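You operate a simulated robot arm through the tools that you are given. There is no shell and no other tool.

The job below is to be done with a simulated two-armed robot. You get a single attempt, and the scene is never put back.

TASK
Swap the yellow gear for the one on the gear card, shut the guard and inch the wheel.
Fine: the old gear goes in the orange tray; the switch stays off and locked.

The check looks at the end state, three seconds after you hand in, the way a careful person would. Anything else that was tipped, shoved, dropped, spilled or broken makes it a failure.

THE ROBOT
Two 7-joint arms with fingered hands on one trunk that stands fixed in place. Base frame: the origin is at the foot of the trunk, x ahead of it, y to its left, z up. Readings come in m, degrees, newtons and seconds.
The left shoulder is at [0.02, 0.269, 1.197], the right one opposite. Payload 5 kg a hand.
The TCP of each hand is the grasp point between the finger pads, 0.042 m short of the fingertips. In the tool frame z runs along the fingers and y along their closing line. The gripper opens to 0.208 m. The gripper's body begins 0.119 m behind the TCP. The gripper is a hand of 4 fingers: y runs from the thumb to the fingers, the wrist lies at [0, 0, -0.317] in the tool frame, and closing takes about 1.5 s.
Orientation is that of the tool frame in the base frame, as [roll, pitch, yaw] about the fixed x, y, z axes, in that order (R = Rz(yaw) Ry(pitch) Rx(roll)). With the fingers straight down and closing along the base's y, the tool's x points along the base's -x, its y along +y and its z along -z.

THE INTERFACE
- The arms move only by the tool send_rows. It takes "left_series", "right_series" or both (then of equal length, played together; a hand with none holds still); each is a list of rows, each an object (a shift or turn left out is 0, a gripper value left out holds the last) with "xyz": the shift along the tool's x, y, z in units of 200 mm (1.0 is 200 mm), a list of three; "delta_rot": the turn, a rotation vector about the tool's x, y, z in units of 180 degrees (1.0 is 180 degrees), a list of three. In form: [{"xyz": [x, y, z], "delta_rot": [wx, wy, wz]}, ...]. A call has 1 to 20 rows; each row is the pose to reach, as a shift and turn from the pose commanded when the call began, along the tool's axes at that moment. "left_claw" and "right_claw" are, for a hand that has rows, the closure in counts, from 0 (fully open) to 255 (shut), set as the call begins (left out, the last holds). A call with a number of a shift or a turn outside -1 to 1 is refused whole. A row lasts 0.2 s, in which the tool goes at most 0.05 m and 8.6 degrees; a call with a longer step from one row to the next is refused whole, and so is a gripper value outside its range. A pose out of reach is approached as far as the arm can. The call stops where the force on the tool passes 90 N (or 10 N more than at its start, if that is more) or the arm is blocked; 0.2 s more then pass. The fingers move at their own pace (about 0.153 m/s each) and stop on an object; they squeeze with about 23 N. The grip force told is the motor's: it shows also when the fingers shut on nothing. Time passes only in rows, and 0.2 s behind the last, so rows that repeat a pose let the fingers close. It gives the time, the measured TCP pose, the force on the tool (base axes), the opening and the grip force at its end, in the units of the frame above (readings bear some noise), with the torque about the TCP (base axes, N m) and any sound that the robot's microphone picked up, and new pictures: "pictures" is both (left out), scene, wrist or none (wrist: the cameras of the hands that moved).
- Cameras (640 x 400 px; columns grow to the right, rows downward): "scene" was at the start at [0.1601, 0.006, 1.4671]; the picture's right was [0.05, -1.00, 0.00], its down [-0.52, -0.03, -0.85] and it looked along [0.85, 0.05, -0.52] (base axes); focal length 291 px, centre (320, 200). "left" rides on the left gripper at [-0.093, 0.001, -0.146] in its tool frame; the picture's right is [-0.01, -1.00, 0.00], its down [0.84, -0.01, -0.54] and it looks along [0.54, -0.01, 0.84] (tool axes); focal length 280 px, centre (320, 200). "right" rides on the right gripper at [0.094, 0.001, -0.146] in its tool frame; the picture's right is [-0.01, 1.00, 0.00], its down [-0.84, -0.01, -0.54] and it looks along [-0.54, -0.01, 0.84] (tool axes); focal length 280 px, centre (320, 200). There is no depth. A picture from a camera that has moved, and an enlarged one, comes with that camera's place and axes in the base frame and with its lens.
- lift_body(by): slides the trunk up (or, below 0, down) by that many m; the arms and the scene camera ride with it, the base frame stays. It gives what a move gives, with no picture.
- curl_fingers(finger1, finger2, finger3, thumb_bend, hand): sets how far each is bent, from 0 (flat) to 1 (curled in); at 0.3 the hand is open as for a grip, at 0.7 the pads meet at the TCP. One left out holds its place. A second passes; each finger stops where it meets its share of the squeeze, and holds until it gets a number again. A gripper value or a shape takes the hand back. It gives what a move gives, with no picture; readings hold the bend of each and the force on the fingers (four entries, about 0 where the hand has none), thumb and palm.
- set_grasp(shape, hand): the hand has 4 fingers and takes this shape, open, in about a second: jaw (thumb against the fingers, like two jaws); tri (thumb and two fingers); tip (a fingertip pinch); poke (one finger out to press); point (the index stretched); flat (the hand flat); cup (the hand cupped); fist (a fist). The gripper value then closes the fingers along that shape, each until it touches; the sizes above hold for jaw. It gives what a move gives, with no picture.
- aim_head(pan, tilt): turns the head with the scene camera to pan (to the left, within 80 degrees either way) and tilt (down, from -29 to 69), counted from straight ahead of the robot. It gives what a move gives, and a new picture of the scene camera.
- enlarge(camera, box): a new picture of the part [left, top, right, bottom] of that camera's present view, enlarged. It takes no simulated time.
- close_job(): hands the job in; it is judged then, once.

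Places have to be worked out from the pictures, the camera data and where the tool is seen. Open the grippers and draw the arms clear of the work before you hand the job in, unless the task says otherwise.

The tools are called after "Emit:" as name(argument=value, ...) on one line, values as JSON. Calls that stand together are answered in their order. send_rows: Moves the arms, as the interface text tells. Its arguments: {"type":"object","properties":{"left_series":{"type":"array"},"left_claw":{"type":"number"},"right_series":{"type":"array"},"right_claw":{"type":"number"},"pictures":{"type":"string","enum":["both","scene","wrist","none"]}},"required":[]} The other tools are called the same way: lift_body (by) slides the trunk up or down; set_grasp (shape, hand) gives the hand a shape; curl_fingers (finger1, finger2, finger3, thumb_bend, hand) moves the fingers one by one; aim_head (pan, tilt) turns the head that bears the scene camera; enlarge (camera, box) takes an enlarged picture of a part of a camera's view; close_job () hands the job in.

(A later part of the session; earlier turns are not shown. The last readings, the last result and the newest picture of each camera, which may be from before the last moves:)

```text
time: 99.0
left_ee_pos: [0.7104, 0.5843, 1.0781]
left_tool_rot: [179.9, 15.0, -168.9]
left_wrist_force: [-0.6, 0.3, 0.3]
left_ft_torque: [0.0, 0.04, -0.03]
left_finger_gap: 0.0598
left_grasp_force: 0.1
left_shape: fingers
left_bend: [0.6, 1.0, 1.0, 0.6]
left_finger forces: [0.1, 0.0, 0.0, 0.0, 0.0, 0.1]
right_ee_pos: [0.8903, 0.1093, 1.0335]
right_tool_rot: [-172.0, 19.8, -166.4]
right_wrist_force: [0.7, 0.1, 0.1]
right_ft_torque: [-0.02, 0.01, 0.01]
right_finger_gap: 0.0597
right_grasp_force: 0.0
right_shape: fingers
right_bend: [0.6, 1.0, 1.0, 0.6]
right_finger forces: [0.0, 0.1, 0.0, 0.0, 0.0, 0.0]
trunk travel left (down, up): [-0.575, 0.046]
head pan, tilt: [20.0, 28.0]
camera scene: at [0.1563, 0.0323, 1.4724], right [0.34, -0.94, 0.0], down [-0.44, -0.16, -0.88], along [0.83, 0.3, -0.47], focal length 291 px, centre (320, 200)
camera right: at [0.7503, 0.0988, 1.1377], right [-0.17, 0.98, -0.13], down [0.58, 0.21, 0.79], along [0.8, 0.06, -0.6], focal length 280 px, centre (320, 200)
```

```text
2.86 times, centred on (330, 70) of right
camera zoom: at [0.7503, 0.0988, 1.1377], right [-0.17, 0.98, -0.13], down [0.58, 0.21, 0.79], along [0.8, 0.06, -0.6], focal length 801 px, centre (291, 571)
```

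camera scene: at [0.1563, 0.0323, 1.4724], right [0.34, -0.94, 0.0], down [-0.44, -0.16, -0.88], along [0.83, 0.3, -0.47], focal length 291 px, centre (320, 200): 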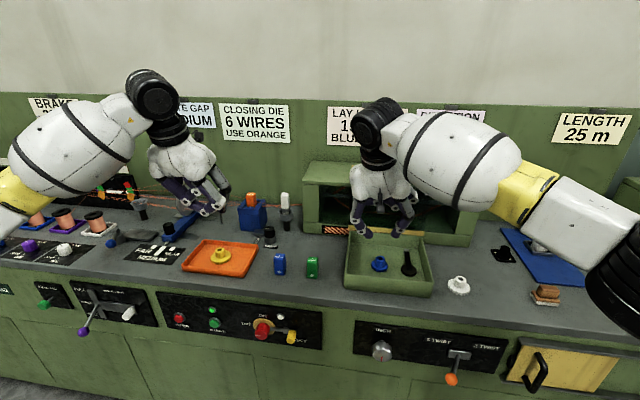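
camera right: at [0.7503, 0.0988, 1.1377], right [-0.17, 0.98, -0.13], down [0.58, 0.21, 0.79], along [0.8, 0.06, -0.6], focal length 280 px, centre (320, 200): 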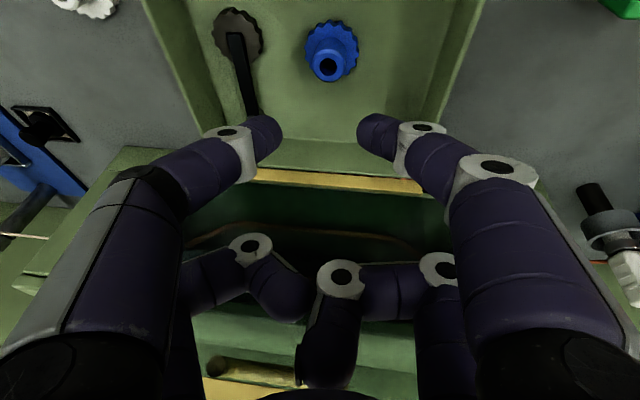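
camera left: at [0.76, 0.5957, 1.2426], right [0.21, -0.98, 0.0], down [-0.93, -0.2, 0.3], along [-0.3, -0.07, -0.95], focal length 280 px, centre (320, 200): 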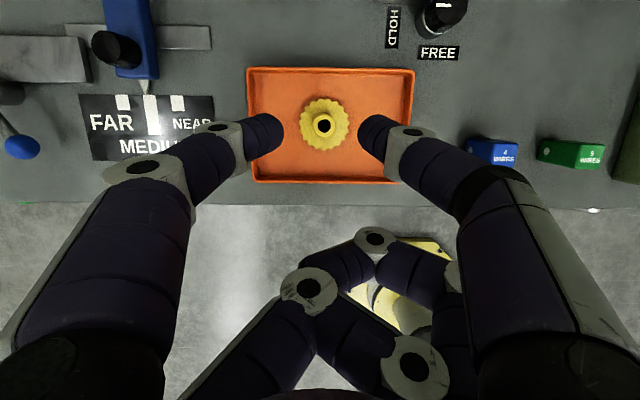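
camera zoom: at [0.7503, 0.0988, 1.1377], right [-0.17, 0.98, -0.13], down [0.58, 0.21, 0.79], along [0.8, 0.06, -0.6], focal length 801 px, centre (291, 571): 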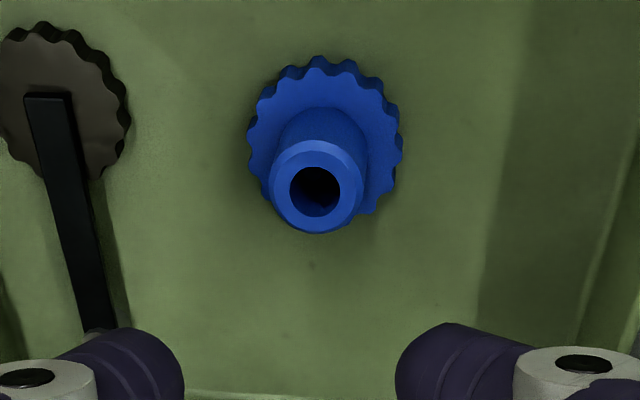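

The blue gear sits level on the peg at the same height as the old one (hub top ≈ 0.90). Now I withdraw the right hand up and to the right, and raise the left hand in preparation for closing the guard.

Emit:
send_rows(right_series=[{"xyz": [0.02, -0.03, -0.12]}, {"xyz": [0.08, -0.12, -0.28]}, {"xyz": [0.16, -0.25, -0.42]}, {"xyz": [0.26, -0.4, -0.55]}, {"xyz": [0.36, -0.55, -0.66]}, {"xyz": [0.46, -0.7, -0.76]}, {"xyz": [0.55, -0.85, -0.85]}, {"xyz": [0.6, -0.95, -0.9]}, {"xyz": [0.6, -0.95, -0.9]}], left_series=[{"xyz": [0, 0, -0.1]}, {"xyz": [0, 0, -0.25], "delta_rot": [0, -0.02, 0]}, {"xyz": [0, 0, -0.4], "delta_rot": [0, -0.045, 0]}, {"xyz": [0, 0, -0.55], "delta_rot": [0, -0.07, 0]}, {"xyz": [0, 0, -0.7], "delta_rot": [0, -0.095, 0]}, {"xyz": [0, 0, -0.8], "delta_rot": [0, -0.12, 0]}, {"xyz": [0, 0, -0.85], "delta_rot": [0, -0.145, 0]}, {"xyz": [0, 0, -0.85], "delta_rot": [0, -0.1667, 0]}, {"xyz": [0, 0, -0.85], "delta_rot": [0, -0.1667, 0]}], pictures="scene")

Emit:
curl_fingers(hand="left", finger1=0.7, thumb_bend=0.69)

Emit:
enlarge(camera="scene", box=[320, 140, 480, 300])

```text
time: 101.0
left_ee_pos: [0.6654, 0.576, 1.2406]
left_tool_rot: [180.0, 45.1, -168.9]
left_wrist_force: [0.5, -0.6, 0.0]
left_ft_torque: [0.01, 0.01, -0.01]
left_finger_gap: 0.0599
left_grasp_force: 0.1
left_shape: fingers
left_bend: [0.6, 1.0, 1.0, 0.6]
left_finger forces: [0.0, 0.0, 0.0, 0.0, 0.0, 0.0]
right_ee_pos: [0.7492, -0.0935, 1.184]
right_tool_rot: [-171.9, 19.9, -166.4]
right_wrist_force: [-1.1, 0.2, 0.3]
right_ft_torque: [0.02, -0.01, 0.01]
right_finger_gap: 0.0599
right_grasp_force: 0.2
right_shape: fingers
right_bend: [0.6, 1.0, 1.0, 0.6]
right_finger forces: [0.0, 0.0, 0.0, 0.0, 0.0, 0.0]
trunk travel left (down, up): [-0.575, 0.046]
head pan, tilt: [20.0, 28.0]
camera scene: at [0.1563, 0.0322, 1.4723], right [0.34, -0.94, 0.0], down [-0.44, -0.16, -0.88], along [0.83, 0.3, -0.47], focal length 291 px, centre (320, 200)
```

scene: 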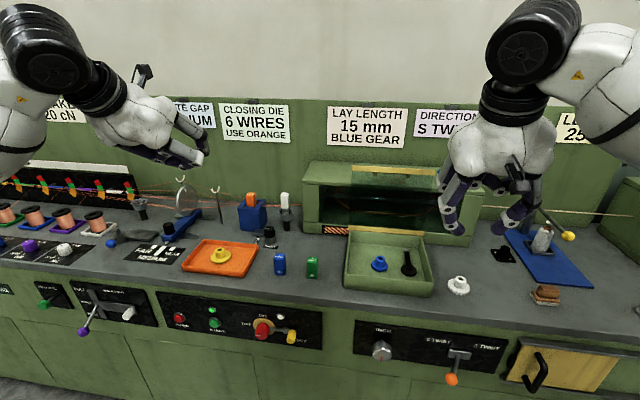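

```text
time: 102.0
left_ee_pos: [0.6655, 0.5741, 1.2411]
left_tool_rot: [180.0, 45.0, -168.9]
left_wrist_force: [0.9, -0.9, 0.4]
left_ft_torque: [0.0, 0.02, -0.02]
left_finger_gap: 0.0137
left_grasp_force: 0.1
left_shape: fingers
left_bend: [0.7, 1.0, 1.0, 0.69]
left_finger forces: [0.0, 0.1, 0.1, 0.1, 0.0, 0.1]
right_ee_pos: [0.7496, -0.0939, 1.1843]
right_tool_rot: [-171.9, 19.7, -166.4]
right_wrist_force: [0.1, 0.7, -0.9]
right_ft_torque: [-0.02, 0.04, 0.01]
right_finger_gap: 0.0596
right_grasp_force: 0.0
right_shape: fingers
right_bend: [0.6, 1.0, 1.0, 0.6]
right_finger forces: [0.0, 0.0, 0.1, 0.0, 0.0, 0.0]
trunk travel left (down, up): [-0.575, 0.046]
head pan, tilt: [20.0, 28.0]
```

```text
2.50 times, centred on (400, 220) of scene
camera zoom: at [0.1562, 0.0323, 1.4724], right [0.34, -0.94, 0.0], down [-0.44, -0.16, -0.88], along [0.83, 0.3, -0.47], focal length 728 px, centre (120, 150)
```

zoom: 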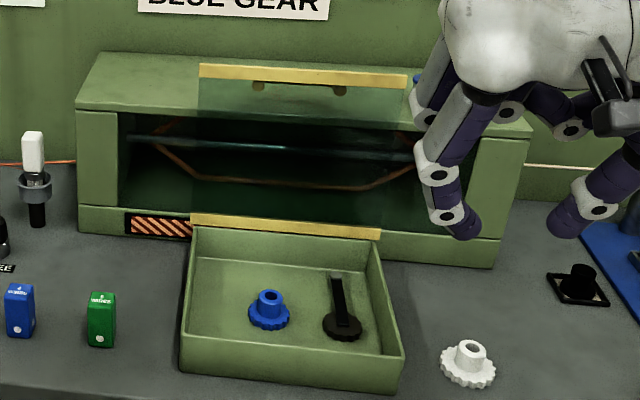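

Right hand clears a bit more to the right while the left hand travels over (at z≈1.2) toward the space above and behind the lid's top rail.

Emit:
send_rows(left_series=[{"xyz": [-0.052, -0.146, 0.066]}, {"xyz": [-0.103, -0.292, 0.132]}, {"xyz": [-0.155, -0.437, 0.199]}, {"xyz": [-0.206, -0.583, 0.265]}, {"xyz": [-0.258, -0.729, 0.331]}, {"xyz": [-0.258, -0.729, 0.331]}], right_series=[{"xyz": [0.02, -0.12, -0.02]}, {"xyz": [0.04, -0.25, -0.04]}, {"xyz": [0.06, -0.4, -0.06]}, {"xyz": [0.08, -0.55, -0.08]}, {"xyz": [0.1, -0.7, -0.1]}, {"xyz": [0.12, -0.8, -0.1]}], pictures="none")

Emit:
send_rows(left_series=[{"xyz": [-0.052, -0.146, 0.066]}, {"xyz": [-0.103, -0.292, 0.132]}, {"xyz": [-0.155, -0.437, 0.199]}, {"xyz": [-0.206, -0.583, 0.265]}, {"xyz": [-0.258, -0.729, 0.331]}, {"xyz": [-0.258, -0.729, 0.331]}], pictures="both")

```text
time: 103.3
left_ee_pos: [0.7755, 0.4498, 1.234]
left_tool_rot: [-180.0, 45.0, -168.9]
left_wrist_force: [-0.6, 0.4, -0.7]
left_ft_torque: [-0.08, 0.0, -0.06]
left_finger_gap: 0.0135
left_grasp_force: 0.0
left_shape: fingers
left_bend: [0.7, 1.0, 1.0, 0.69]
left_finger forces: [0.0, 0.0, 0.1, 0.1, 0.1, 0.0]
right_ee_pos: [0.7516, -0.251, 1.2198]
right_tool_rot: [-171.9, 19.7, -166.3]
right_wrist_force: [0.0, 0.3, -0.1]
right_ft_torque: [-0.05, -0.03, -0.03]
right_finger_gap: 0.0599
right_grasp_force: 0.0
right_shape: fingers
right_bend: [0.6, 1.0, 1.0, 0.6]
right_finger forces: [0.0, 0.0, 0.0, 0.0, 0.0, 0.1]
trunk travel left (down, up): [-0.575, 0.046]
head pan, tilt: [20.0, 28.0]
```

```text
time: 104.8
left_ee_pos: [0.8853, 0.3226, 1.2226]
left_tool_rot: [180.0, 45.0, -168.8]
left_wrist_force: [-0.2, -0.1, 0.4]
left_ft_torque: [-0.07, 0.0, -0.06]
left_finger_gap: 0.0132
left_grasp_force: 0.1
left_shape: fingers
left_bend: [0.7, 1.0, 1.0, 0.69]
left_finger forces: [0.1, 0.0, 0.0, 0.1, 0.0, 0.0]
right_ee_pos: [0.7524, -0.2507, 1.2178]
right_tool_rot: [-171.8, 19.9, -166.3]
right_wrist_force: [-0.3, 1.0, 0.6]
right_ft_torque: [-0.09, 0.03, -0.02]
right_finger_gap: 0.0599
right_grasp_force: 0.1
right_shape: fingers
right_bend: [0.6, 1.0, 1.0, 0.6]
right_finger forces: [0.0, 0.0, 0.0, 0.0, 0.0, 0.0]
trunk travel left (down, up): [-0.575, 0.046]
head pan, tilt: [20.0, 28.0]
camera scene: at [0.1559, 0.0331, 1.4725], right [0.34, -0.94, 0.0], down [-0.44, -0.16, -0.88], along [0.83, 0.3, -0.47], focal length 291 px, centre (320, 200)
camera left: at [0.8474, 0.3162, 1.3919], right [0.2, -0.98, 0.01], down [-0.96, -0.2, -0.22], along [0.21, 0.03, -0.98], focal length 280 px, centre (320, 200)
```

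scene: 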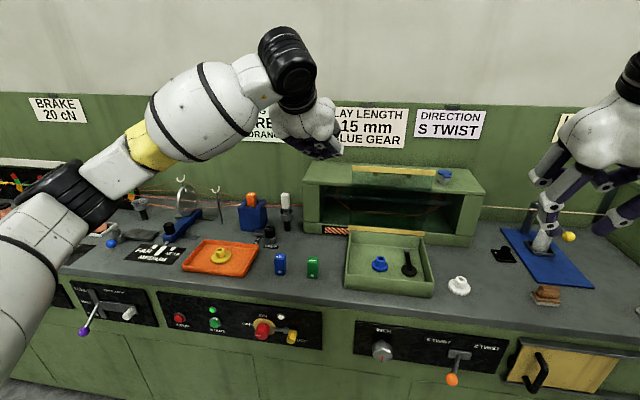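
left: 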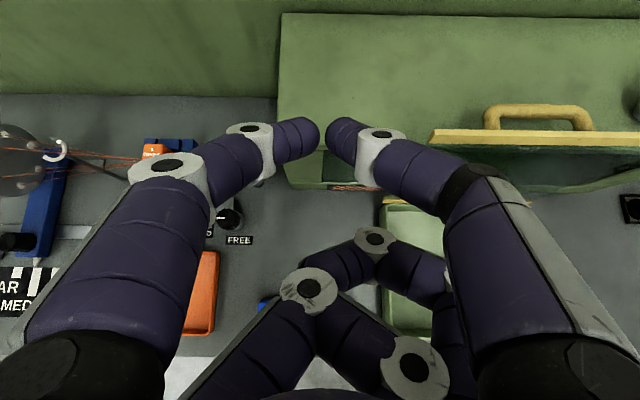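

The left camera sees the lid's rail and the handle behind it. Moving on to the hook position above the rail's left end (beyond the handle).

Emit:
send_rows(left_series=[{"xyz": [-0.052, -0.146, 0.066]}, {"xyz": [-0.103, -0.292, 0.132]}, {"xyz": [-0.155, -0.437, 0.199]}, {"xyz": [-0.206, -0.583, 0.265]}, {"xyz": [-0.258, -0.729, 0.331]}, {"xyz": [-0.258, -0.729, 0.331]}], pictures="both")

Emit:
enlarge(camera="scene", box=[300, 100, 480, 250])

```text
time: 106.2
left_ee_pos: [0.9956, 0.1963, 1.2138]
left_tool_rot: [-179.8, 45.0, -168.8]
left_wrist_force: [0.5, 0.9, -0.5]
left_ft_torque: [-0.09, -0.01, -0.09]
left_finger_gap: 0.0133
left_grasp_force: 0.0
left_shape: fingers
left_bend: [0.7, 1.0, 1.0, 0.69]
left_finger forces: [0.1, 0.1, 0.0, 0.0, 0.0, 0.1]
right_ee_pos: [0.7528, -0.2499, 1.2178]
right_tool_rot: [-171.9, 19.9, -166.3]
right_wrist_force: [-0.4, 1.1, 1.5]
right_ft_torque: [-0.09, 0.01, -0.04]
right_finger_gap: 0.0597
right_grasp_force: 0.1
right_shape: fingers
right_bend: [0.6, 1.0, 1.0, 0.6]
right_finger forces: [0.0, 0.0, 0.0, 0.0, 0.0, 0.0]
trunk travel left (down, up): [-0.575, 0.046]
head pan, tilt: [20.0, 28.0]
camera scene: at [0.1559, 0.0331, 1.4725], right [0.34, -0.94, 0.0], down [-0.44, -0.16, -0.88], along [0.83, 0.3, -0.47], focal length 291 px, centre (320, 200)
camera left: at [0.958, 0.1906, 1.3827], right [0.2, -0.98, 0.01], down [-0.96, -0.2, -0.22], along [0.21, 0.03, -0.98], focal length 280 px, centre (320, 200)
```

scene: 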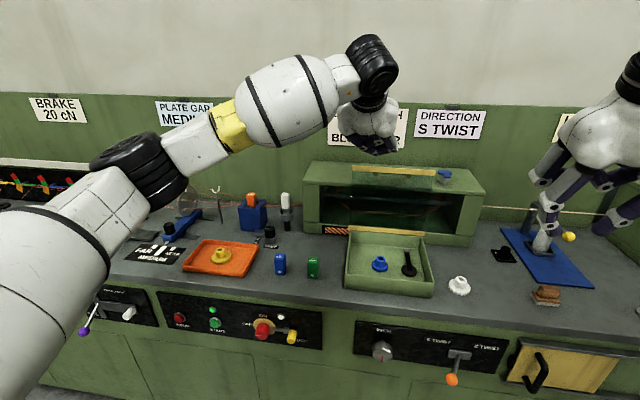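
left: 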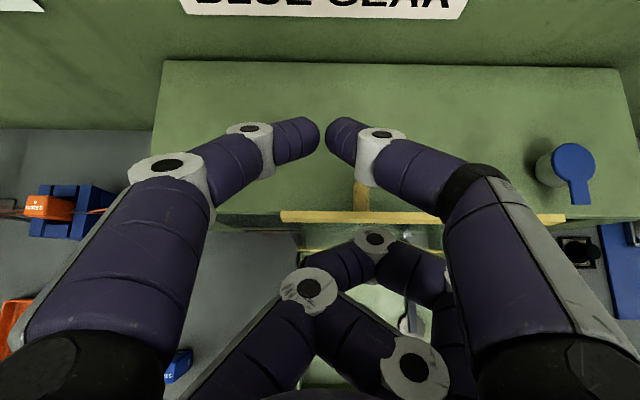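

```text
2.67 times, centred on (390, 175) of scene
camera zoom: at [0.1559, 0.0331, 1.4725], right [0.34, -0.94, 0.0], down [-0.44, -0.16, -0.88], along [0.83, 0.3, -0.47], focal length 776 px, centre (133, 267)
```

zoom: 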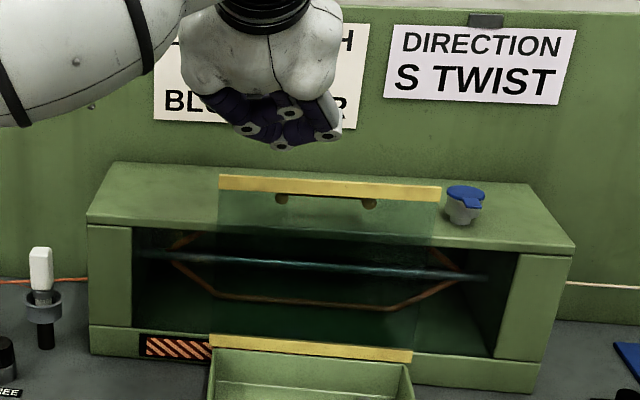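

The tips are behind the rail, between its left end and the handle's leg. Lowering 8 cm so they reach just below the rail's top on the back side.

Emit:
send_rows(left_series=[{"xyz": [0.07, 0, 0.07]}, {"xyz": [0.14, 0, 0.14]}, {"xyz": [0.21, 0, 0.21]}, {"xyz": [0.28, 0, 0.28]}, {"xyz": [0.28, 0, 0.28]}], pictures="wrist")

Emit:
enlarge(camera="scene", box=[300, 100, 480, 250])

```text
time: 107.3
left_ee_pos: [0.9953, 0.1949, 1.1317]
left_tool_rot: [-180.0, 45.0, -168.8]
left_wrist_force: [0.0, -0.3, 0.6]
left_ft_torque: [-0.01, 0.04, -0.01]
left_finger_gap: 0.0133
left_grasp_force: 0.0
left_shape: fingers
left_bend: [0.7, 1.0, 1.0, 0.69]
left_finger forces: [0.0, 0.1, 0.1, 0.0, 0.0, 0.1]
right_ee_pos: [0.7519, -0.2505, 1.2175]
right_tool_rot: [-172.0, 19.8, -166.4]
right_wrist_force: [0.9, -0.7, 0.6]
right_ft_torque: [0.01, 0.02, 0.01]
right_finger_gap: 0.0601
right_grasp_force: 0.1
right_shape: fingers
right_bend: [0.6, 1.0, 1.0, 0.6]
right_finger forces: [0.0, 0.0, 0.1, 0.0, 0.0, 0.0]
trunk travel left (down, up): [-0.575, 0.046]
head pan, tilt: [20.0, 28.0]
camera left: at [0.9568, 0.189, 1.3019], right [0.2, -0.98, 0.01], down [-0.96, -0.2, -0.22], along [0.21, 0.03, -0.98], focal length 280 px, centre (320, 200)
```

left: 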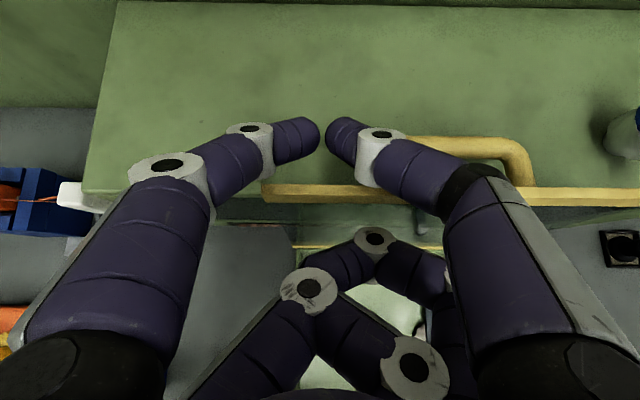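

```text
2.67 times, centred on (390, 175) of scene
camera zoom: at [0.156, 0.0322, 1.4725], right [0.34, -0.94, 0.0], down [-0.44, -0.16, -0.88], along [0.83, 0.3, -0.47], focal length 776 px, centre (133, 267)
```

zoom: 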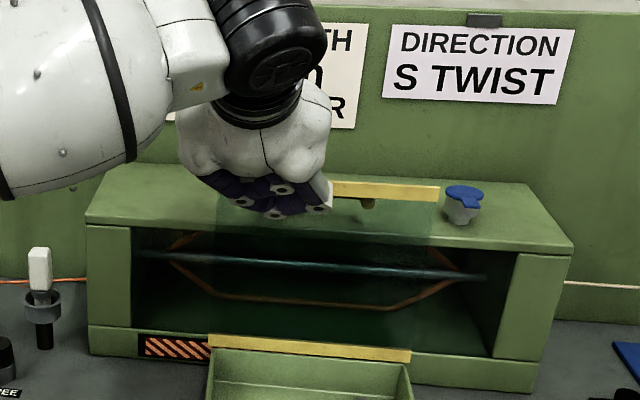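

Tips are behind the rail. Pulling toward the robot to bring the lid forward past vertical.

Emit:
send_rows(left_series=[{"xyz": [0.06, 0, -0.055]}, {"xyz": [0.12, 0, -0.11]}, {"xyz": [0.18, 0, -0.165]}, {"xyz": [0.24, 0, -0.215]}, {"xyz": [0.29, 0, -0.26]}, {"xyz": [0.336, 0, -0.3]}, {"xyz": [0.336, 0, -0.3]}], pictures="wrist")

Emit:
enlarge(camera="scene", box=[300, 100, 480, 300])

```text
time: 109.0
left_ee_pos: [0.907, 0.1763, 1.1272]
left_tool_rot: [179.9, 45.0, -169.0]
left_wrist_force: [0.8, 0.3, -0.5]
left_ft_torque: [-0.01, -0.03, 0.01]
left_finger_gap: 0.0128
left_grasp_force: 0.2
left_shape: fingers
left_bend: [0.7, 1.0, 1.0, 0.69]
left_finger forces: [0.3, 0.1, 0.0, 0.0, 0.1, 0.0]
right_ee_pos: [0.7518, -0.2514, 1.2178]
right_tool_rot: [-172.0, 19.8, -166.3]
right_wrist_force: [-0.6, 0.4, 0.2]
right_ft_torque: [0.02, 0.03, 0.0]
right_finger_gap: 0.0596
right_grasp_force: 0.1
right_shape: fingers
right_bend: [0.6, 1.0, 1.0, 0.6]
right_finger forces: [0.1, 0.0, 0.0, 0.0, 0.0, 0.1]
trunk travel left (down, up): [-0.575, 0.046]
head pan, tilt: [20.0, 28.0]
camera left: at [0.8691, 0.1703, 1.2958], right [0.2, -0.98, 0.01], down [-0.96, -0.2, -0.21], along [0.21, 0.03, -0.98], focal length 280 px, centre (320, 200)
```

left: 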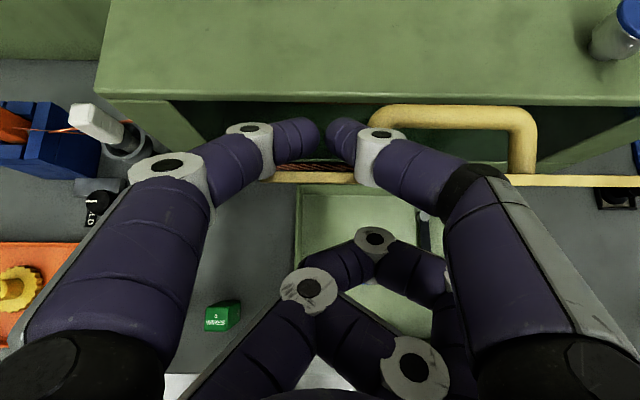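

```text
2.00 times, centred on (390, 200) of scene
camera zoom: at [0.1562, 0.0323, 1.4724], right [0.34, -0.94, 0.0], down [-0.44, -0.16, -0.88], along [0.83, 0.3, -0.47], focal length 582 px, centre (180, 200)
```

zoom: 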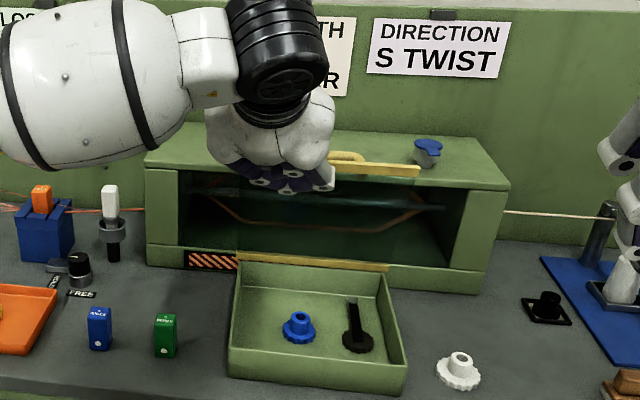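

The lid follows with almost no force. Continuing along the arc down to about 50°.

Emit:
send_rows(left_series=[{"xyz": [0.065, 0, -0.04]}, {"xyz": [0.13, 0, -0.08]}, {"xyz": [0.193, 0, -0.115]}, {"xyz": [0.28, 0, -0.15]}, {"xyz": [0.369, 0, -0.178]}, {"xyz": [0.46, 0, -0.2]}, {"xyz": [0.5515, 0, -0.212]}, {"xyz": [0.5515, 0, -0.212]}], pictures="wrist")

Emit:
enlarge(camera="scene", box=[300, 130, 480, 300])

```text
time: 110.8
left_ee_pos: [0.8017, 0.1555, 1.0778]
left_tool_rot: [-180.0, 45.0, -168.9]
left_wrist_force: [-0.6, 0.1, -0.2]
left_ft_torque: [0.0, 0.0, -0.02]
left_finger_gap: 0.0129
left_grasp_force: 0.1
left_shape: fingers
left_bend: [0.7, 1.0, 1.0, 0.69]
left_finger forces: [0.0, 0.0, 0.1, 0.0, 0.0, 0.0]
right_ee_pos: [0.7525, -0.2517, 1.2171]
right_tool_rot: [-172.1, 19.8, -166.4]
right_wrist_force: [-0.4, -0.2, -0.9]
right_ft_torque: [-0.03, 0.01, 0.0]
right_finger_gap: 0.06
right_grasp_force: 0.0
right_shape: fingers
right_bend: [0.6, 1.0, 1.0, 0.6]
right_finger forces: [0.0, 0.0, 0.1, 0.0, 0.1, 0.0]
trunk travel left (down, up): [-0.575, 0.046]
head pan, tilt: [20.0, 28.0]
camera left: at [0.7636, 0.1493, 1.2469], right [0.2, -0.98, 0.01], down [-0.96, -0.2, -0.21], along [0.21, 0.03, -0.98], focal length 280 px, centre (320, 200)
```

left: 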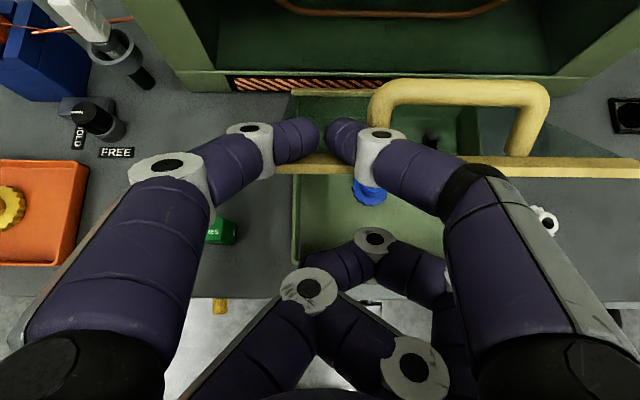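

```text
2.35 times, centred on (390, 215) of scene
camera zoom: at [0.156, 0.0323, 1.4724], right [0.34, -0.94, 0.0], down [-0.44, -0.16, -0.88], along [0.83, 0.3, -0.47], focal length 685 px, centre (155, 165)
```

zoom: 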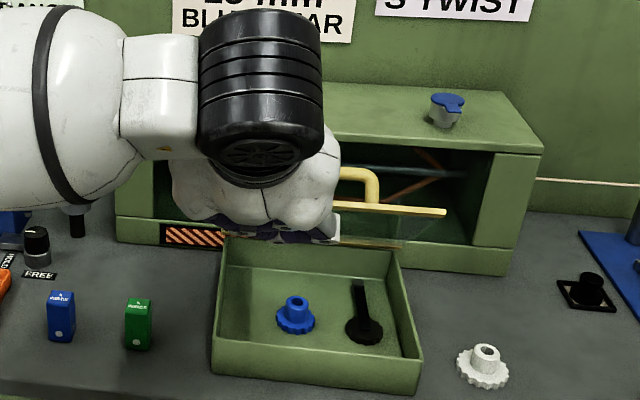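

Lid is at about 52°. Continuing down to ~25°.

Emit:
send_rows(left_series=[{"xyz": [0.08, 0, -0.01]}, {"xyz": [0.16, 0, -0.01]}, {"xyz": [0.24, 0, 0.0]}, {"xyz": [0.32, 0, 0.015]}, {"xyz": [0.41, 0, 0.035]}, {"xyz": [0.4985, 0, 0.0566]}, {"xyz": [0.4985, 0, 0.0566]}], pictures="wrist")

Emit:
enlarge(camera="scene", box=[300, 130, 480, 300])

```text
time: 112.3
left_ee_pos: [0.7391, 0.1433, 1.0005]
left_tool_rot: [180.0, 45.0, -168.9]
left_wrist_force: [0.1, -0.5, -0.3]
left_ft_torque: [-0.01, 0.0, 0.0]
left_finger_gap: 0.0132
left_grasp_force: 0.2
left_shape: fingers
left_bend: [0.7, 1.0, 1.0, 0.69]
left_finger forces: [0.0, 0.0, 0.0, 0.1, 0.1, 0.0]
right_ee_pos: [0.7511, -0.2514, 1.2172]
right_tool_rot: [-172.0, 19.7, -166.4]
right_wrist_force: [0.0, 0.1, -0.4]
right_ft_torque: [0.0, -0.01, 0.0]
right_finger_gap: 0.0599
right_grasp_force: 0.2
right_shape: fingers
right_bend: [0.6, 1.0, 1.0, 0.6]
right_finger forces: [0.0, 0.0, 0.0, 0.0, 0.1, 0.1]
trunk travel left (down, up): [-0.575, 0.046]
head pan, tilt: [20.0, 28.0]
camera left: at [0.7023, 0.138, 1.1693], right [0.2, -0.98, 0.01], down [-0.96, -0.2, -0.21], along [0.21, 0.03, -0.98], focal length 280 px, centre (320, 200)
```

left: 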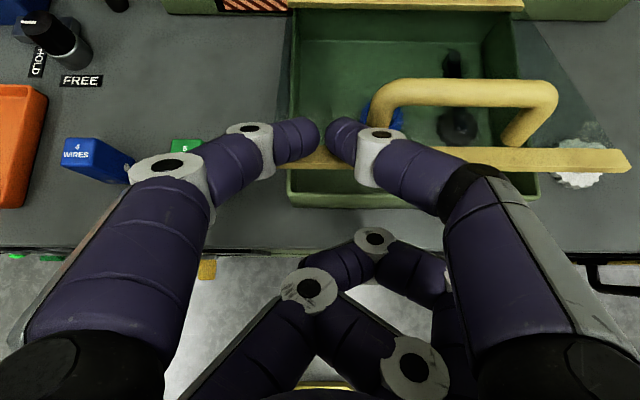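

```text
2.35 times, centred on (390, 215) of scene
camera zoom: at [0.156, 0.0322, 1.4725], right [0.34, -0.94, 0.0], down [-0.44, -0.16, -0.88], along [0.83, 0.3, -0.47], focal length 685 px, centre (155, 165)
```

zoom: 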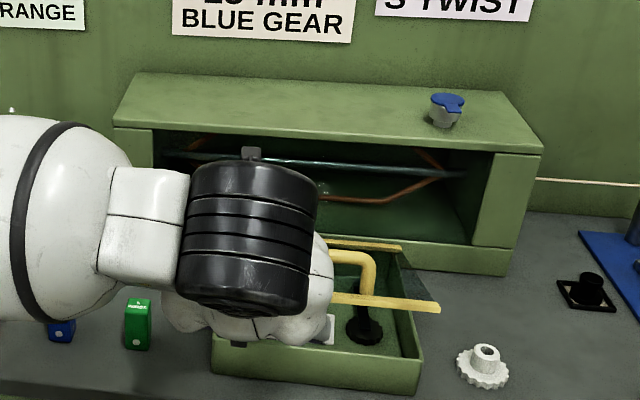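

Lid is near 27°. Pressing it down gently in smaller steps toward closed.

Emit:
send_rows(left_series=[{"xyz": [0.05, 0, 0.04]}, {"xyz": [0.1, 0, 0.08]}, {"xyz": [0.15, 0, 0.125]}, {"xyz": [0.19, 0, 0.16]}, {"xyz": [0.19, 0, 0.16]}], pictures="wrist")

Emit:
enlarge(camera="scene", box=[330, 210, 450, 300])

```text
time: 113.5
left_ee_pos: [0.7357, 0.1432, 0.9523]
left_tool_rot: [-180.0, 44.9, -168.9]
left_wrist_force: [-0.1, 1.3, 0.1]
left_ft_torque: [-0.01, 0.03, 0.01]
left_finger_gap: 0.0133
left_grasp_force: 0.0
left_shape: fingers
left_bend: [0.7, 1.0, 1.0, 0.69]
left_finger forces: [0.1, 0.0, 0.0, 0.0, 0.0, 0.1]
right_ee_pos: [0.7517, -0.2511, 1.2176]
right_tool_rot: [-171.9, 19.8, -166.3]
right_wrist_force: [0.2, 0.7, -0.1]
right_ft_torque: [0.03, 0.02, 0.0]
right_finger_gap: 0.0599
right_grasp_force: 0.1
right_shape: fingers
right_bend: [0.6, 1.0, 1.0, 0.6]
right_finger forces: [0.0, 0.0, 0.0, 0.0, 0.1, 0.0]
trunk travel left (down, up): [-0.575, 0.046]
head pan, tilt: [20.0, 28.0]
camera left: at [0.6978, 0.1371, 1.1213], right [0.2, -0.98, 0.01], down [-0.96, -0.2, -0.22], along [0.21, 0.03, -0.98], focal length 280 px, centre (320, 200)
```

left: 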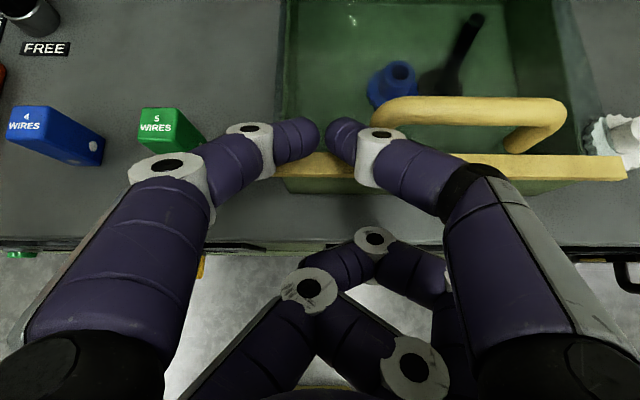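

```text
4.44 times, centred on (390, 255) of scene
camera zoom: at [0.156, 0.0323, 1.4725], right [0.34, -0.94, 0.0], down [-0.44, -0.16, -0.88], along [0.83, 0.3, -0.47], focal length 1294 px, centre (9, -44)
```

zoom: 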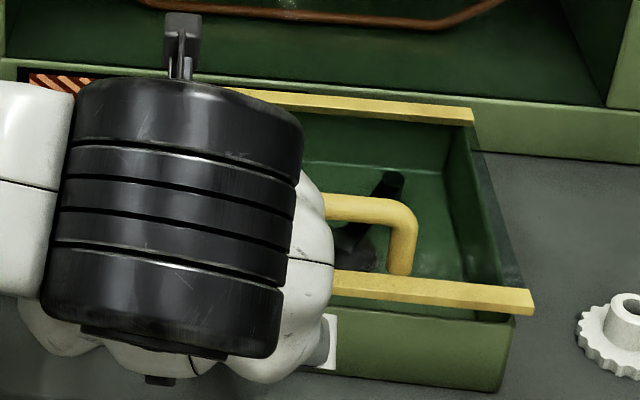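

Almost closed, and the idler swings in toward the blue gear. A little further down, feeling for the stop.

Emit:
send_rows(left_series=[{"xyz": [0.02, 0, 0.02]}, {"xyz": [0.04, 0, 0.04]}, {"xyz": [0.055, 0, 0.055]}, {"xyz": [0.055, 0, 0.055]}], pictures="none")

Emit:
enlarge(camera="scene", box=[380, 230, 450, 300])

```text
time: 114.5
left_ee_pos: [0.7355, 0.1425, 0.9383]
left_tool_rot: [-179.9, 45.2, -168.9]
left_wrist_force: [-0.1, -1.2, 14.1]
left_ft_torque: [0.05, -0.67, -0.12]
left_finger_gap: 0.0123
left_grasp_force: 6.9
left_shape: fingers
left_bend: [0.7, 1.0, 1.0, 0.69]
left_finger forces: [5.5, 0.1, 0.0, 0.0, 9.0, 0.1]
right_ee_pos: [0.7507, -0.2509, 1.2184]
right_tool_rot: [-172.0, 19.8, -166.5]
right_wrist_force: [0.4, 0.8, 0.5]
right_ft_torque: [-0.02, -0.02, 0.02]
right_finger_gap: 0.06
right_grasp_force: 0.0
right_shape: fingers
right_bend: [0.6, 1.0, 1.0, 0.6]
right_finger forces: [0.0, 0.0, 0.0, 0.0, 0.0, 0.0]
trunk travel left (down, up): [-0.575, 0.046]
head pan, tilt: [20.0, 28.0]
```

```text
5.71 times, centred on (415, 265) of scene
camera zoom: at [0.1553, 0.0321, 1.4727], right [0.34, -0.94, 0.0], down [-0.44, -0.16, -0.88], along [0.83, 0.3, -0.47], focal length 1664 px, centre (-223, -171)
```

zoom: 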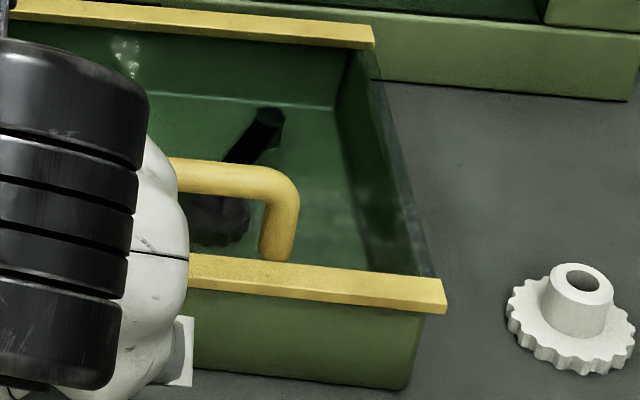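

The lid meets its stop (14 N) with the rail resting on the box. Lifting the left hand away and looking at the closed guard.

Emit:
send_rows(left_series=[{"xyz": [-0.06, 0, -0.06]}, {"xyz": [-0.16, 0, -0.17]}, {"xyz": [-0.26, 0.05, -0.3]}, {"xyz": [-0.36, 0.15, -0.42]}, {"xyz": [-0.45, 0.3, -0.52]}, {"xyz": [-0.5, 0.48, -0.6]}, {"xyz": [-0.5, 0.66, -0.65]}, {"xyz": [-0.5, 0.84, -0.7]}, {"xyz": [-0.5, 1.0, -0.75]}, {"xyz": [-0.5, 1.0, -0.75]}], pictures="scene")

Emit:
enlarge(camera="scene", box=[335, 215, 445, 305])

Emit:
enlarge(camera="right", box=[300, 0, 640, 200])

```text
time: 116.8
left_ee_pos: [0.6616, 0.332, 1.1132]
left_tool_rot: [179.9, 45.0, -169.1]
left_wrist_force: [0.0, -0.3, -0.1]
left_ft_torque: [0.05, 0.0, 0.04]
left_finger_gap: 0.0127
left_grasp_force: 0.0
left_shape: fingers
left_bend: [0.7, 1.0, 1.0, 0.69]
left_finger forces: [0.0, 0.0, 0.1, 0.1, 0.1, 0.0]
right_ee_pos: [0.7529, -0.2528, 1.2169]
right_tool_rot: [-172.0, 19.8, -166.3]
right_wrist_force: [-0.4, 0.0, 0.1]
right_ft_torque: [0.08, 0.0, 0.04]
right_finger_gap: 0.0597
right_grasp_force: 0.0
right_shape: fingers
right_bend: [0.6, 1.0, 1.0, 0.6]
right_finger forces: [0.0, 0.1, 0.0, 0.0, 0.0, 0.0]
trunk travel left (down, up): [-0.575, 0.046]
head pan, tilt: [20.0, 28.0]
camera scene: at [0.1563, 0.0317, 1.4724], right [0.34, -0.94, 0.0], down [-0.44, -0.16, -0.88], along [0.83, 0.3, -0.47], focal length 291 px, centre (320, 200)
```

scene: 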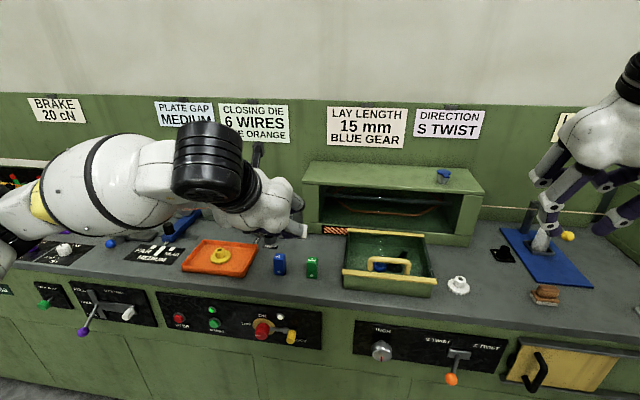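

```text
4.44 times, centred on (390, 260) of scene
camera zoom: at [0.1563, 0.0317, 1.4724], right [0.34, -0.94, 0.0], down [-0.44, -0.16, -0.88], along [0.83, 0.3, -0.47], focal length 1294 px, centre (9, -67)
```

zoom: 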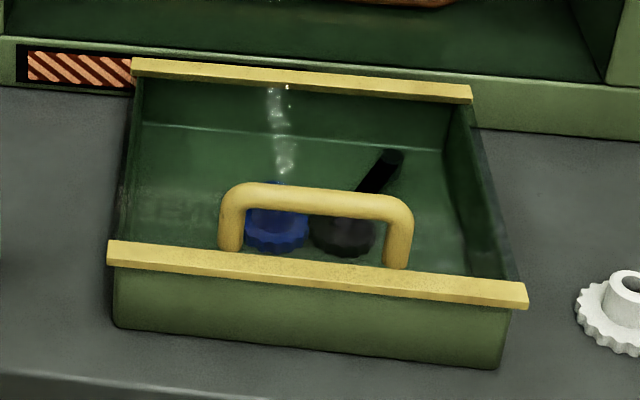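

```text
1.88 times, centred on (470, 100) of right
camera zoom: at [0.6125, -0.2632, 1.3228], right [-0.17, 0.98, -0.13], down [0.58, 0.2, 0.79], along [0.8, 0.06, -0.6], focal length 528 px, centre (38, 388)
```

zoom: 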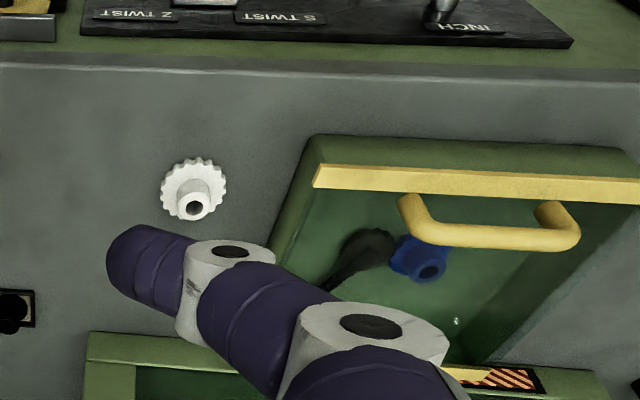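

The guard is shut with the blue gear and idler in mesh. Next is the INCH knob on the front panel (z≈0.68). I draw both hands back from the bench first, then lower the trunk to get at it.

Emit:
send_rows(left_series=[{"xyz": [-0.005, 0.01, -0.1], "delta_rot": [0, 0.042, 0]}, {"xyz": [-0.01, 0.025, -0.2], "delta_rot": [0, 0.084, 0]}, {"xyz": [-0.015, 0.04, -0.3], "delta_rot": [0, 0.126, 0]}, {"xyz": [-0.02, 0.05, -0.4], "delta_rot": [0, 0.168, 0]}, {"xyz": [-0.025, 0.065, -0.5], "delta_rot": [0, 0.21, 0]}, {"xyz": [-0.03, 0.077, -0.585], "delta_rot": [0, 0.25, 0]}, {"xyz": [-0.03, 0.077, -0.585], "delta_rot": [0, 0.25, 0]}], right_series=[{"xyz": [0.07, 0.01, -0.07]}, {"xyz": [0.14, 0.025, -0.14]}, {"xyz": [0.22, 0.04, -0.21]}, {"xyz": [0.3, 0.05, -0.29]}, {"xyz": [0.38, 0.065, -0.37]}, {"xyz": [0.4645, 0.08, -0.448]}, {"xyz": [0.4645, 0.08, -0.448]}], pictures="none")

Emit:
aim_head(pan=3.1, tilt=31.4)

Emit:
enlarge(camera="scene", box=[262, 196, 362, 272])

```text
time: 118.3
left_ee_pos: [0.583, 0.3327, 1.1979]
left_tool_rot: [-180.0, -0.2, -168.9]
left_wrist_force: [-0.9, 0.2, 0.4]
left_ft_torque: [0.04, 0.06, -0.01]
left_finger_gap: 0.0125
left_grasp_force: 0.0
left_shape: fingers
left_bend: [0.7, 1.0, 1.0, 0.69]
left_finger forces: [0.0, 0.0, 0.1, 0.0, 0.0, 0.0]
right_ee_pos: [0.6325, -0.2505, 1.2664]
right_tool_rot: [-171.9, 19.8, -166.3]
right_wrist_force: [0.3, 0.3, 0.3]
right_ft_torque: [-0.02, 0.03, -0.02]
right_finger_gap: 0.06
right_grasp_force: 0.0
right_shape: fingers
right_bend: [0.6, 1.0, 1.0, 0.6]
right_finger forces: [0.1, 0.0, 0.0, 0.0, 0.1, 0.0]
trunk travel left (down, up): [-0.575, 0.046]
head pan, tilt: [20.0, 28.0]
```

```text
time: 119.2
left_ee_pos: [0.5835, 0.3319, 1.1983]
left_tool_rot: [-179.9, 0.1, -168.8]
left_wrist_force: [-0.2, 0.4, 0.1]
left_ft_torque: [-0.02, 0.04, 0.0]
left_finger_gap: 0.0128
left_grasp_force: 0.0
left_shape: fingers
left_bend: [0.7, 1.0, 1.0, 0.69]
left_finger forces: [0.0, 0.1, 0.0, 0.1, 0.1, 0.0]
right_ee_pos: [0.6312, -0.2499, 1.2663]
right_tool_rot: [-172.1, 19.8, -166.4]
right_wrist_force: [0.5, -1.1, 0.0]
right_ft_torque: [0.0, 0.0, 0.02]
right_finger_gap: 0.0599
right_grasp_force: 0.0
right_shape: fingers
right_bend: [0.6, 1.0, 1.0, 0.6]
right_finger forces: [0.1, 0.1, 0.0, 0.0, 0.0, 0.0]
trunk travel left (down, up): [-0.575, 0.046]
head pan, tilt: [3.1, 31.4]
camera scene: at [0.1603, 0.0061, 1.467], right [0.05, -1.0, 0.0], down [-0.52, -0.03, -0.85], along [0.85, 0.05, -0.52], focal length 291 px, centre (320, 200)
```

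scene: 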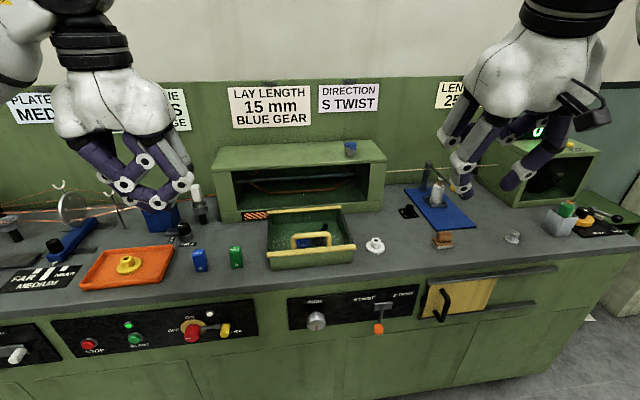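

```text
5.26 times, centred on (312, 234) of scene
camera zoom: at [0.1603, 0.0061, 1.467], right [0.05, -1.0, 0.0], down [-0.52, -0.03, -0.85], along [0.85, 0.05, -0.52], focal length 1532 px, centre (362, 21)
```

zoom: 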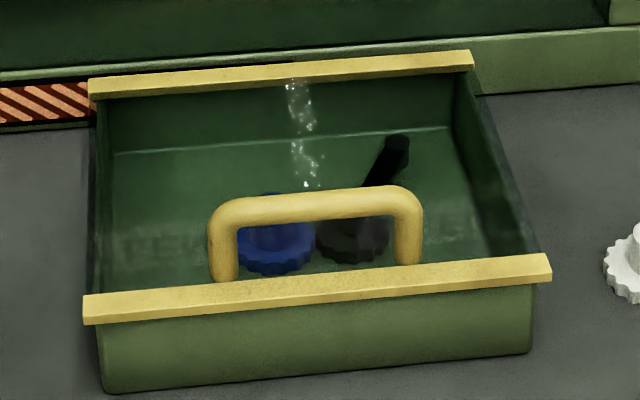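

The closed guard now looks pixel-for-pixel like at the start, with the blue gear meshing with the idler. Lowering the trunk by 0.3 m to face the INCH knob.

Emit:
lift_body(by=-0.3)

Emit:
aim_head(pan=3, tilt=38)

Emit:
enlarge(camera="scene", box=[240, 160, 420, 290])

```text
time: 122.2
left_ee_pos: [0.5815, 0.3319, 0.9003]
left_tool_rot: [-180.0, 0.1, -168.9]
left_wrist_force: [-0.7, -0.3, 0.4]
left_ft_torque: [0.0, -0.05, 0.03]
left_finger_gap: 0.0127
left_grasp_force: 0.1
left_shape: fingers
left_bend: [0.7, 1.0, 1.0, 0.69]
left_finger forces: [0.1, 0.0, 0.1, 0.0, 0.0, 0.0]
right_ee_pos: [0.6302, -0.2499, 0.9669]
right_tool_rot: [-172.0, 19.9, -166.3]
right_wrist_force: [-0.4, 0.1, 0.0]
right_ft_torque: [0.02, -0.03, 0.0]
right_finger_gap: 0.06
right_grasp_force: 0.1
right_shape: fingers
right_bend: [0.6, 1.0, 1.0, 0.6]
right_finger forces: [0.1, 0.1, 0.1, 0.0, 0.0, 0.1]
trunk travel left (down, up): [-0.275, 0.346]
head pan, tilt: [3.1, 31.4]
```

```text
time: 122.8
left_ee_pos: [0.583, 0.3323, 0.8992]
left_tool_rot: [179.9, 0.0, -168.8]
left_wrist_force: [0.1, -1.6, 0.0]
left_ft_torque: [0.04, -0.02, -0.02]
left_finger_gap: 0.0125
left_grasp_force: 0.1
left_shape: fingers
left_bend: [0.7, 1.0, 1.0, 0.69]
left_finger forces: [0.0, 0.0, 0.0, 0.0, 0.1, 0.1]
right_ee_pos: [0.6309, -0.2514, 0.9653]
right_tool_rot: [-172.0, 19.8, -166.4]
right_wrist_force: [-0.1, 0.2, -0.1]
right_ft_torque: [-0.01, 0.03, -0.05]
right_finger_gap: 0.0599
right_grasp_force: 0.1
right_shape: fingers
right_bend: [0.6, 1.0, 1.0, 0.6]
right_finger forces: [0.1, 0.1, 0.1, 0.1, 0.1, 0.0]
trunk travel left (down, up): [-0.275, 0.346]
head pan, tilt: [3.0, 38.0]
camera scene: at [0.2006, 0.0056, 1.1491], right [0.05, -1.0, 0.0], down [-0.61, -0.03, -0.79], along [0.79, 0.04, -0.62], focal length 291 px, centre (320, 200)
```

scene: 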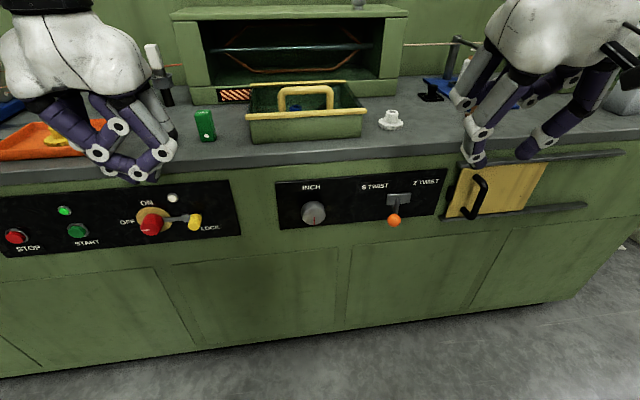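

```text
3.08 times, centred on (330, 225) of scene
camera zoom: at [0.2006, 0.0056, 1.1491], right [0.05, -1.0, 0.0], down [-0.61, -0.03, -0.79], along [0.79, 0.04, -0.62], focal length 896 px, centre (289, 123)
```

zoom: 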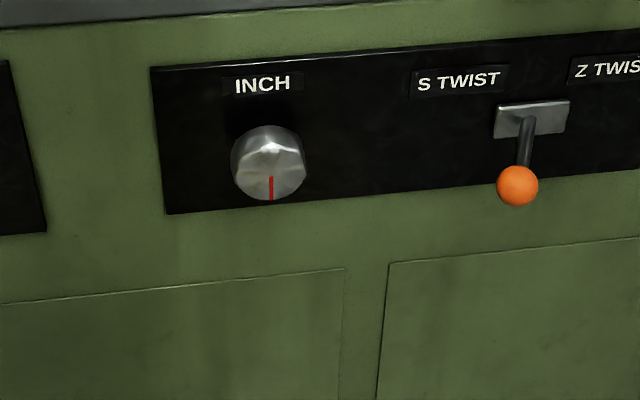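

Knob face centre triangulates to ≈ (0.692, 0.046, 0.722), about 54 mm across. For a natural forward-pointing arm the shoulder should be ~0.45 m above it, so I raise the trunk again by 0.25 m, and open the left hand's jaw.

Emit:
lift_body(by=0.25)

Emit:
set_grasp(hand="left", shape="jaw")

```text
time: 125.4
left_ee_pos: [0.5834, 0.3328, 1.1485]
left_tool_rot: [179.9, 0.0, -168.9]
left_wrist_force: [-0.3, -0.3, 0.5]
left_ft_torque: [0.01, 0.03, -0.01]
left_finger_gap: 0.0127
left_grasp_force: 0.1
left_shape: fingers
left_bend: [0.7, 1.0, 1.0, 0.69]
left_finger forces: [0.0, 0.1, 0.0, 0.0, 0.0, 0.1]
right_ee_pos: [0.6297, -0.2494, 1.2158]
right_tool_rot: [-172.1, 19.8, -166.3]
right_wrist_force: [-0.5, -0.3, -0.2]
right_ft_torque: [0.0, 0.01, -0.01]
right_finger_gap: 0.0598
right_grasp_force: 0.0
right_shape: fingers
right_bend: [0.6, 1.0, 1.0, 0.6]
right_finger forces: [0.1, 0.1, 0.0, 0.0, 0.0, 0.0]
trunk travel left (down, up): [-0.525, 0.096]
head pan, tilt: [3.0, 38.0]
```

```text
time: 126.3
left_ee_pos: [0.5825, 0.3319, 1.1493]
left_tool_rot: [179.9, -0.1, -168.9]
left_wrist_force: [0.6, -0.7, 0.2]
left_ft_torque: [-0.02, 0.0, -0.02]
left_finger_gap: 0.2078
left_grasp_force: 0.0
left_shape: jaw
left_bend: [0.3, 0.3, 0.3, 0.3]
left_finger forces: [0.0, 0.0, 0.0, 0.0, 0.1, 0.1]
right_ee_pos: [0.6312, -0.2492, 1.2164]
right_tool_rot: [-172.0, 19.8, -166.3]
right_wrist_force: [-0.2, -0.1, 0.3]
right_ft_torque: [0.03, -0.01, 0.01]
right_finger_gap: 0.0599
right_grasp_force: 0.0
right_shape: fingers
right_bend: [0.6, 1.0, 1.0, 0.6]
right_finger forces: [0.0, 0.0, 0.1, 0.1, 0.0, 0.1]
trunk travel left (down, up): [-0.525, 0.096]
head pan, tilt: [3.0, 38.0]
```

Left jaw is open. I bring the left hand down in front of the bench while pitching it forward (its natural palm-down direction).

Emit:
send_rows(left_series=[{"xyz": [0.066, -0.105, 0.142], "delta_rot": [0, -0.036, 0]}, {"xyz": [0.132, -0.21, 0.284], "delta_rot": [0, -0.071, 0]}, {"xyz": [0.198, -0.315, 0.426], "delta_rot": [0, -0.107, 0]}, {"xyz": [0.264, -0.42, 0.569], "delta_rot": [0, -0.143, 0]}, {"xyz": [0.33, -0.525, 0.711], "delta_rot": [0, -0.179, 0]}, {"xyz": [0.396, -0.63, 0.853], "delta_rot": [0, -0.214, 0]}, {"xyz": [0.4625, -0.735, 0.995], "delta_rot": [0, -0.25, 0]}, {"xyz": [0.4625, -0.735, 0.995], "delta_rot": [0, -0.25, 0]}], left_claw=120, pictures="both")

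```text
time: 128.1
left_ee_pos: [0.5313, 0.1609, 0.9502]
left_tool_rot: [179.9, 45.1, -168.8]
left_wrist_force: [0.5, -0.4, 0.0]
left_ft_torque: [-0.02, -0.02, -0.06]
left_finger_gap: 0.1103
left_grasp_force: 0.1
left_shape: jaw
left_bend: [0.72, 0.72, 0.72, 0.7]
left_finger forces: [0.0, 0.1, 0.0, 0.0, 0.1, 0.0]
left hand out of reach, approached as far as the arm can: row 7, 8
right_ee_pos: [0.6312, -0.2489, 1.2162]
right_tool_rot: [-171.8, 19.8, -166.3]
right_wrist_force: [-0.1, 0.3, 0.1]
right_ft_torque: [-0.06, 0.01, -0.02]
right_finger_gap: 0.06
right_grasp_force: 0.1
right_shape: fingers
right_bend: [0.6, 1.0, 1.0, 0.6]
right_finger forces: [0.0, 0.0, 0.0, 0.0, 0.1, 0.1]
trunk travel left (down, up): [-0.525, 0.096]
head pan, tilt: [3.0, 38.0]
camera scene: at [0.1573, 0.0062, 1.4069], right [0.05, -1.0, 0.0], down [-0.61, -0.03, -0.79], along [0.79, 0.04, -0.62], focal length 291 px, centre (320, 200)
camera left: at [0.493, 0.1556, 1.1203], right [0.2, -0.98, 0.01], down [-0.96, -0.2, -0.21], along [0.21, 0.03, -0.98], focal length 280 px, centre (320, 200)
```

scene: 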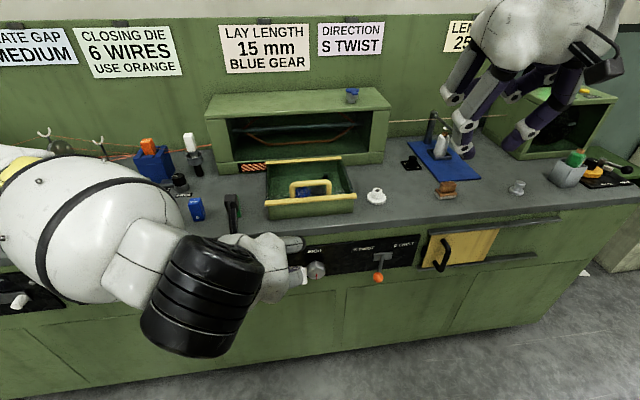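
left: 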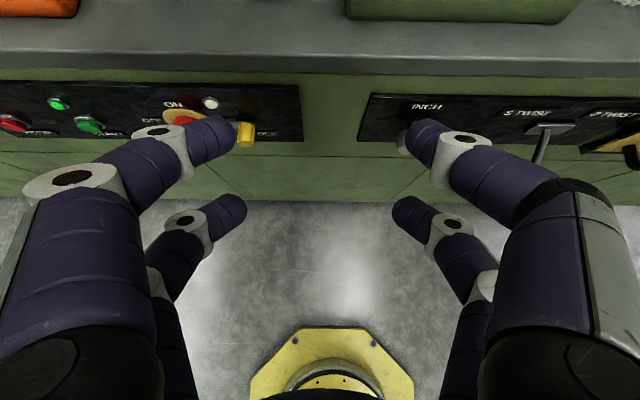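

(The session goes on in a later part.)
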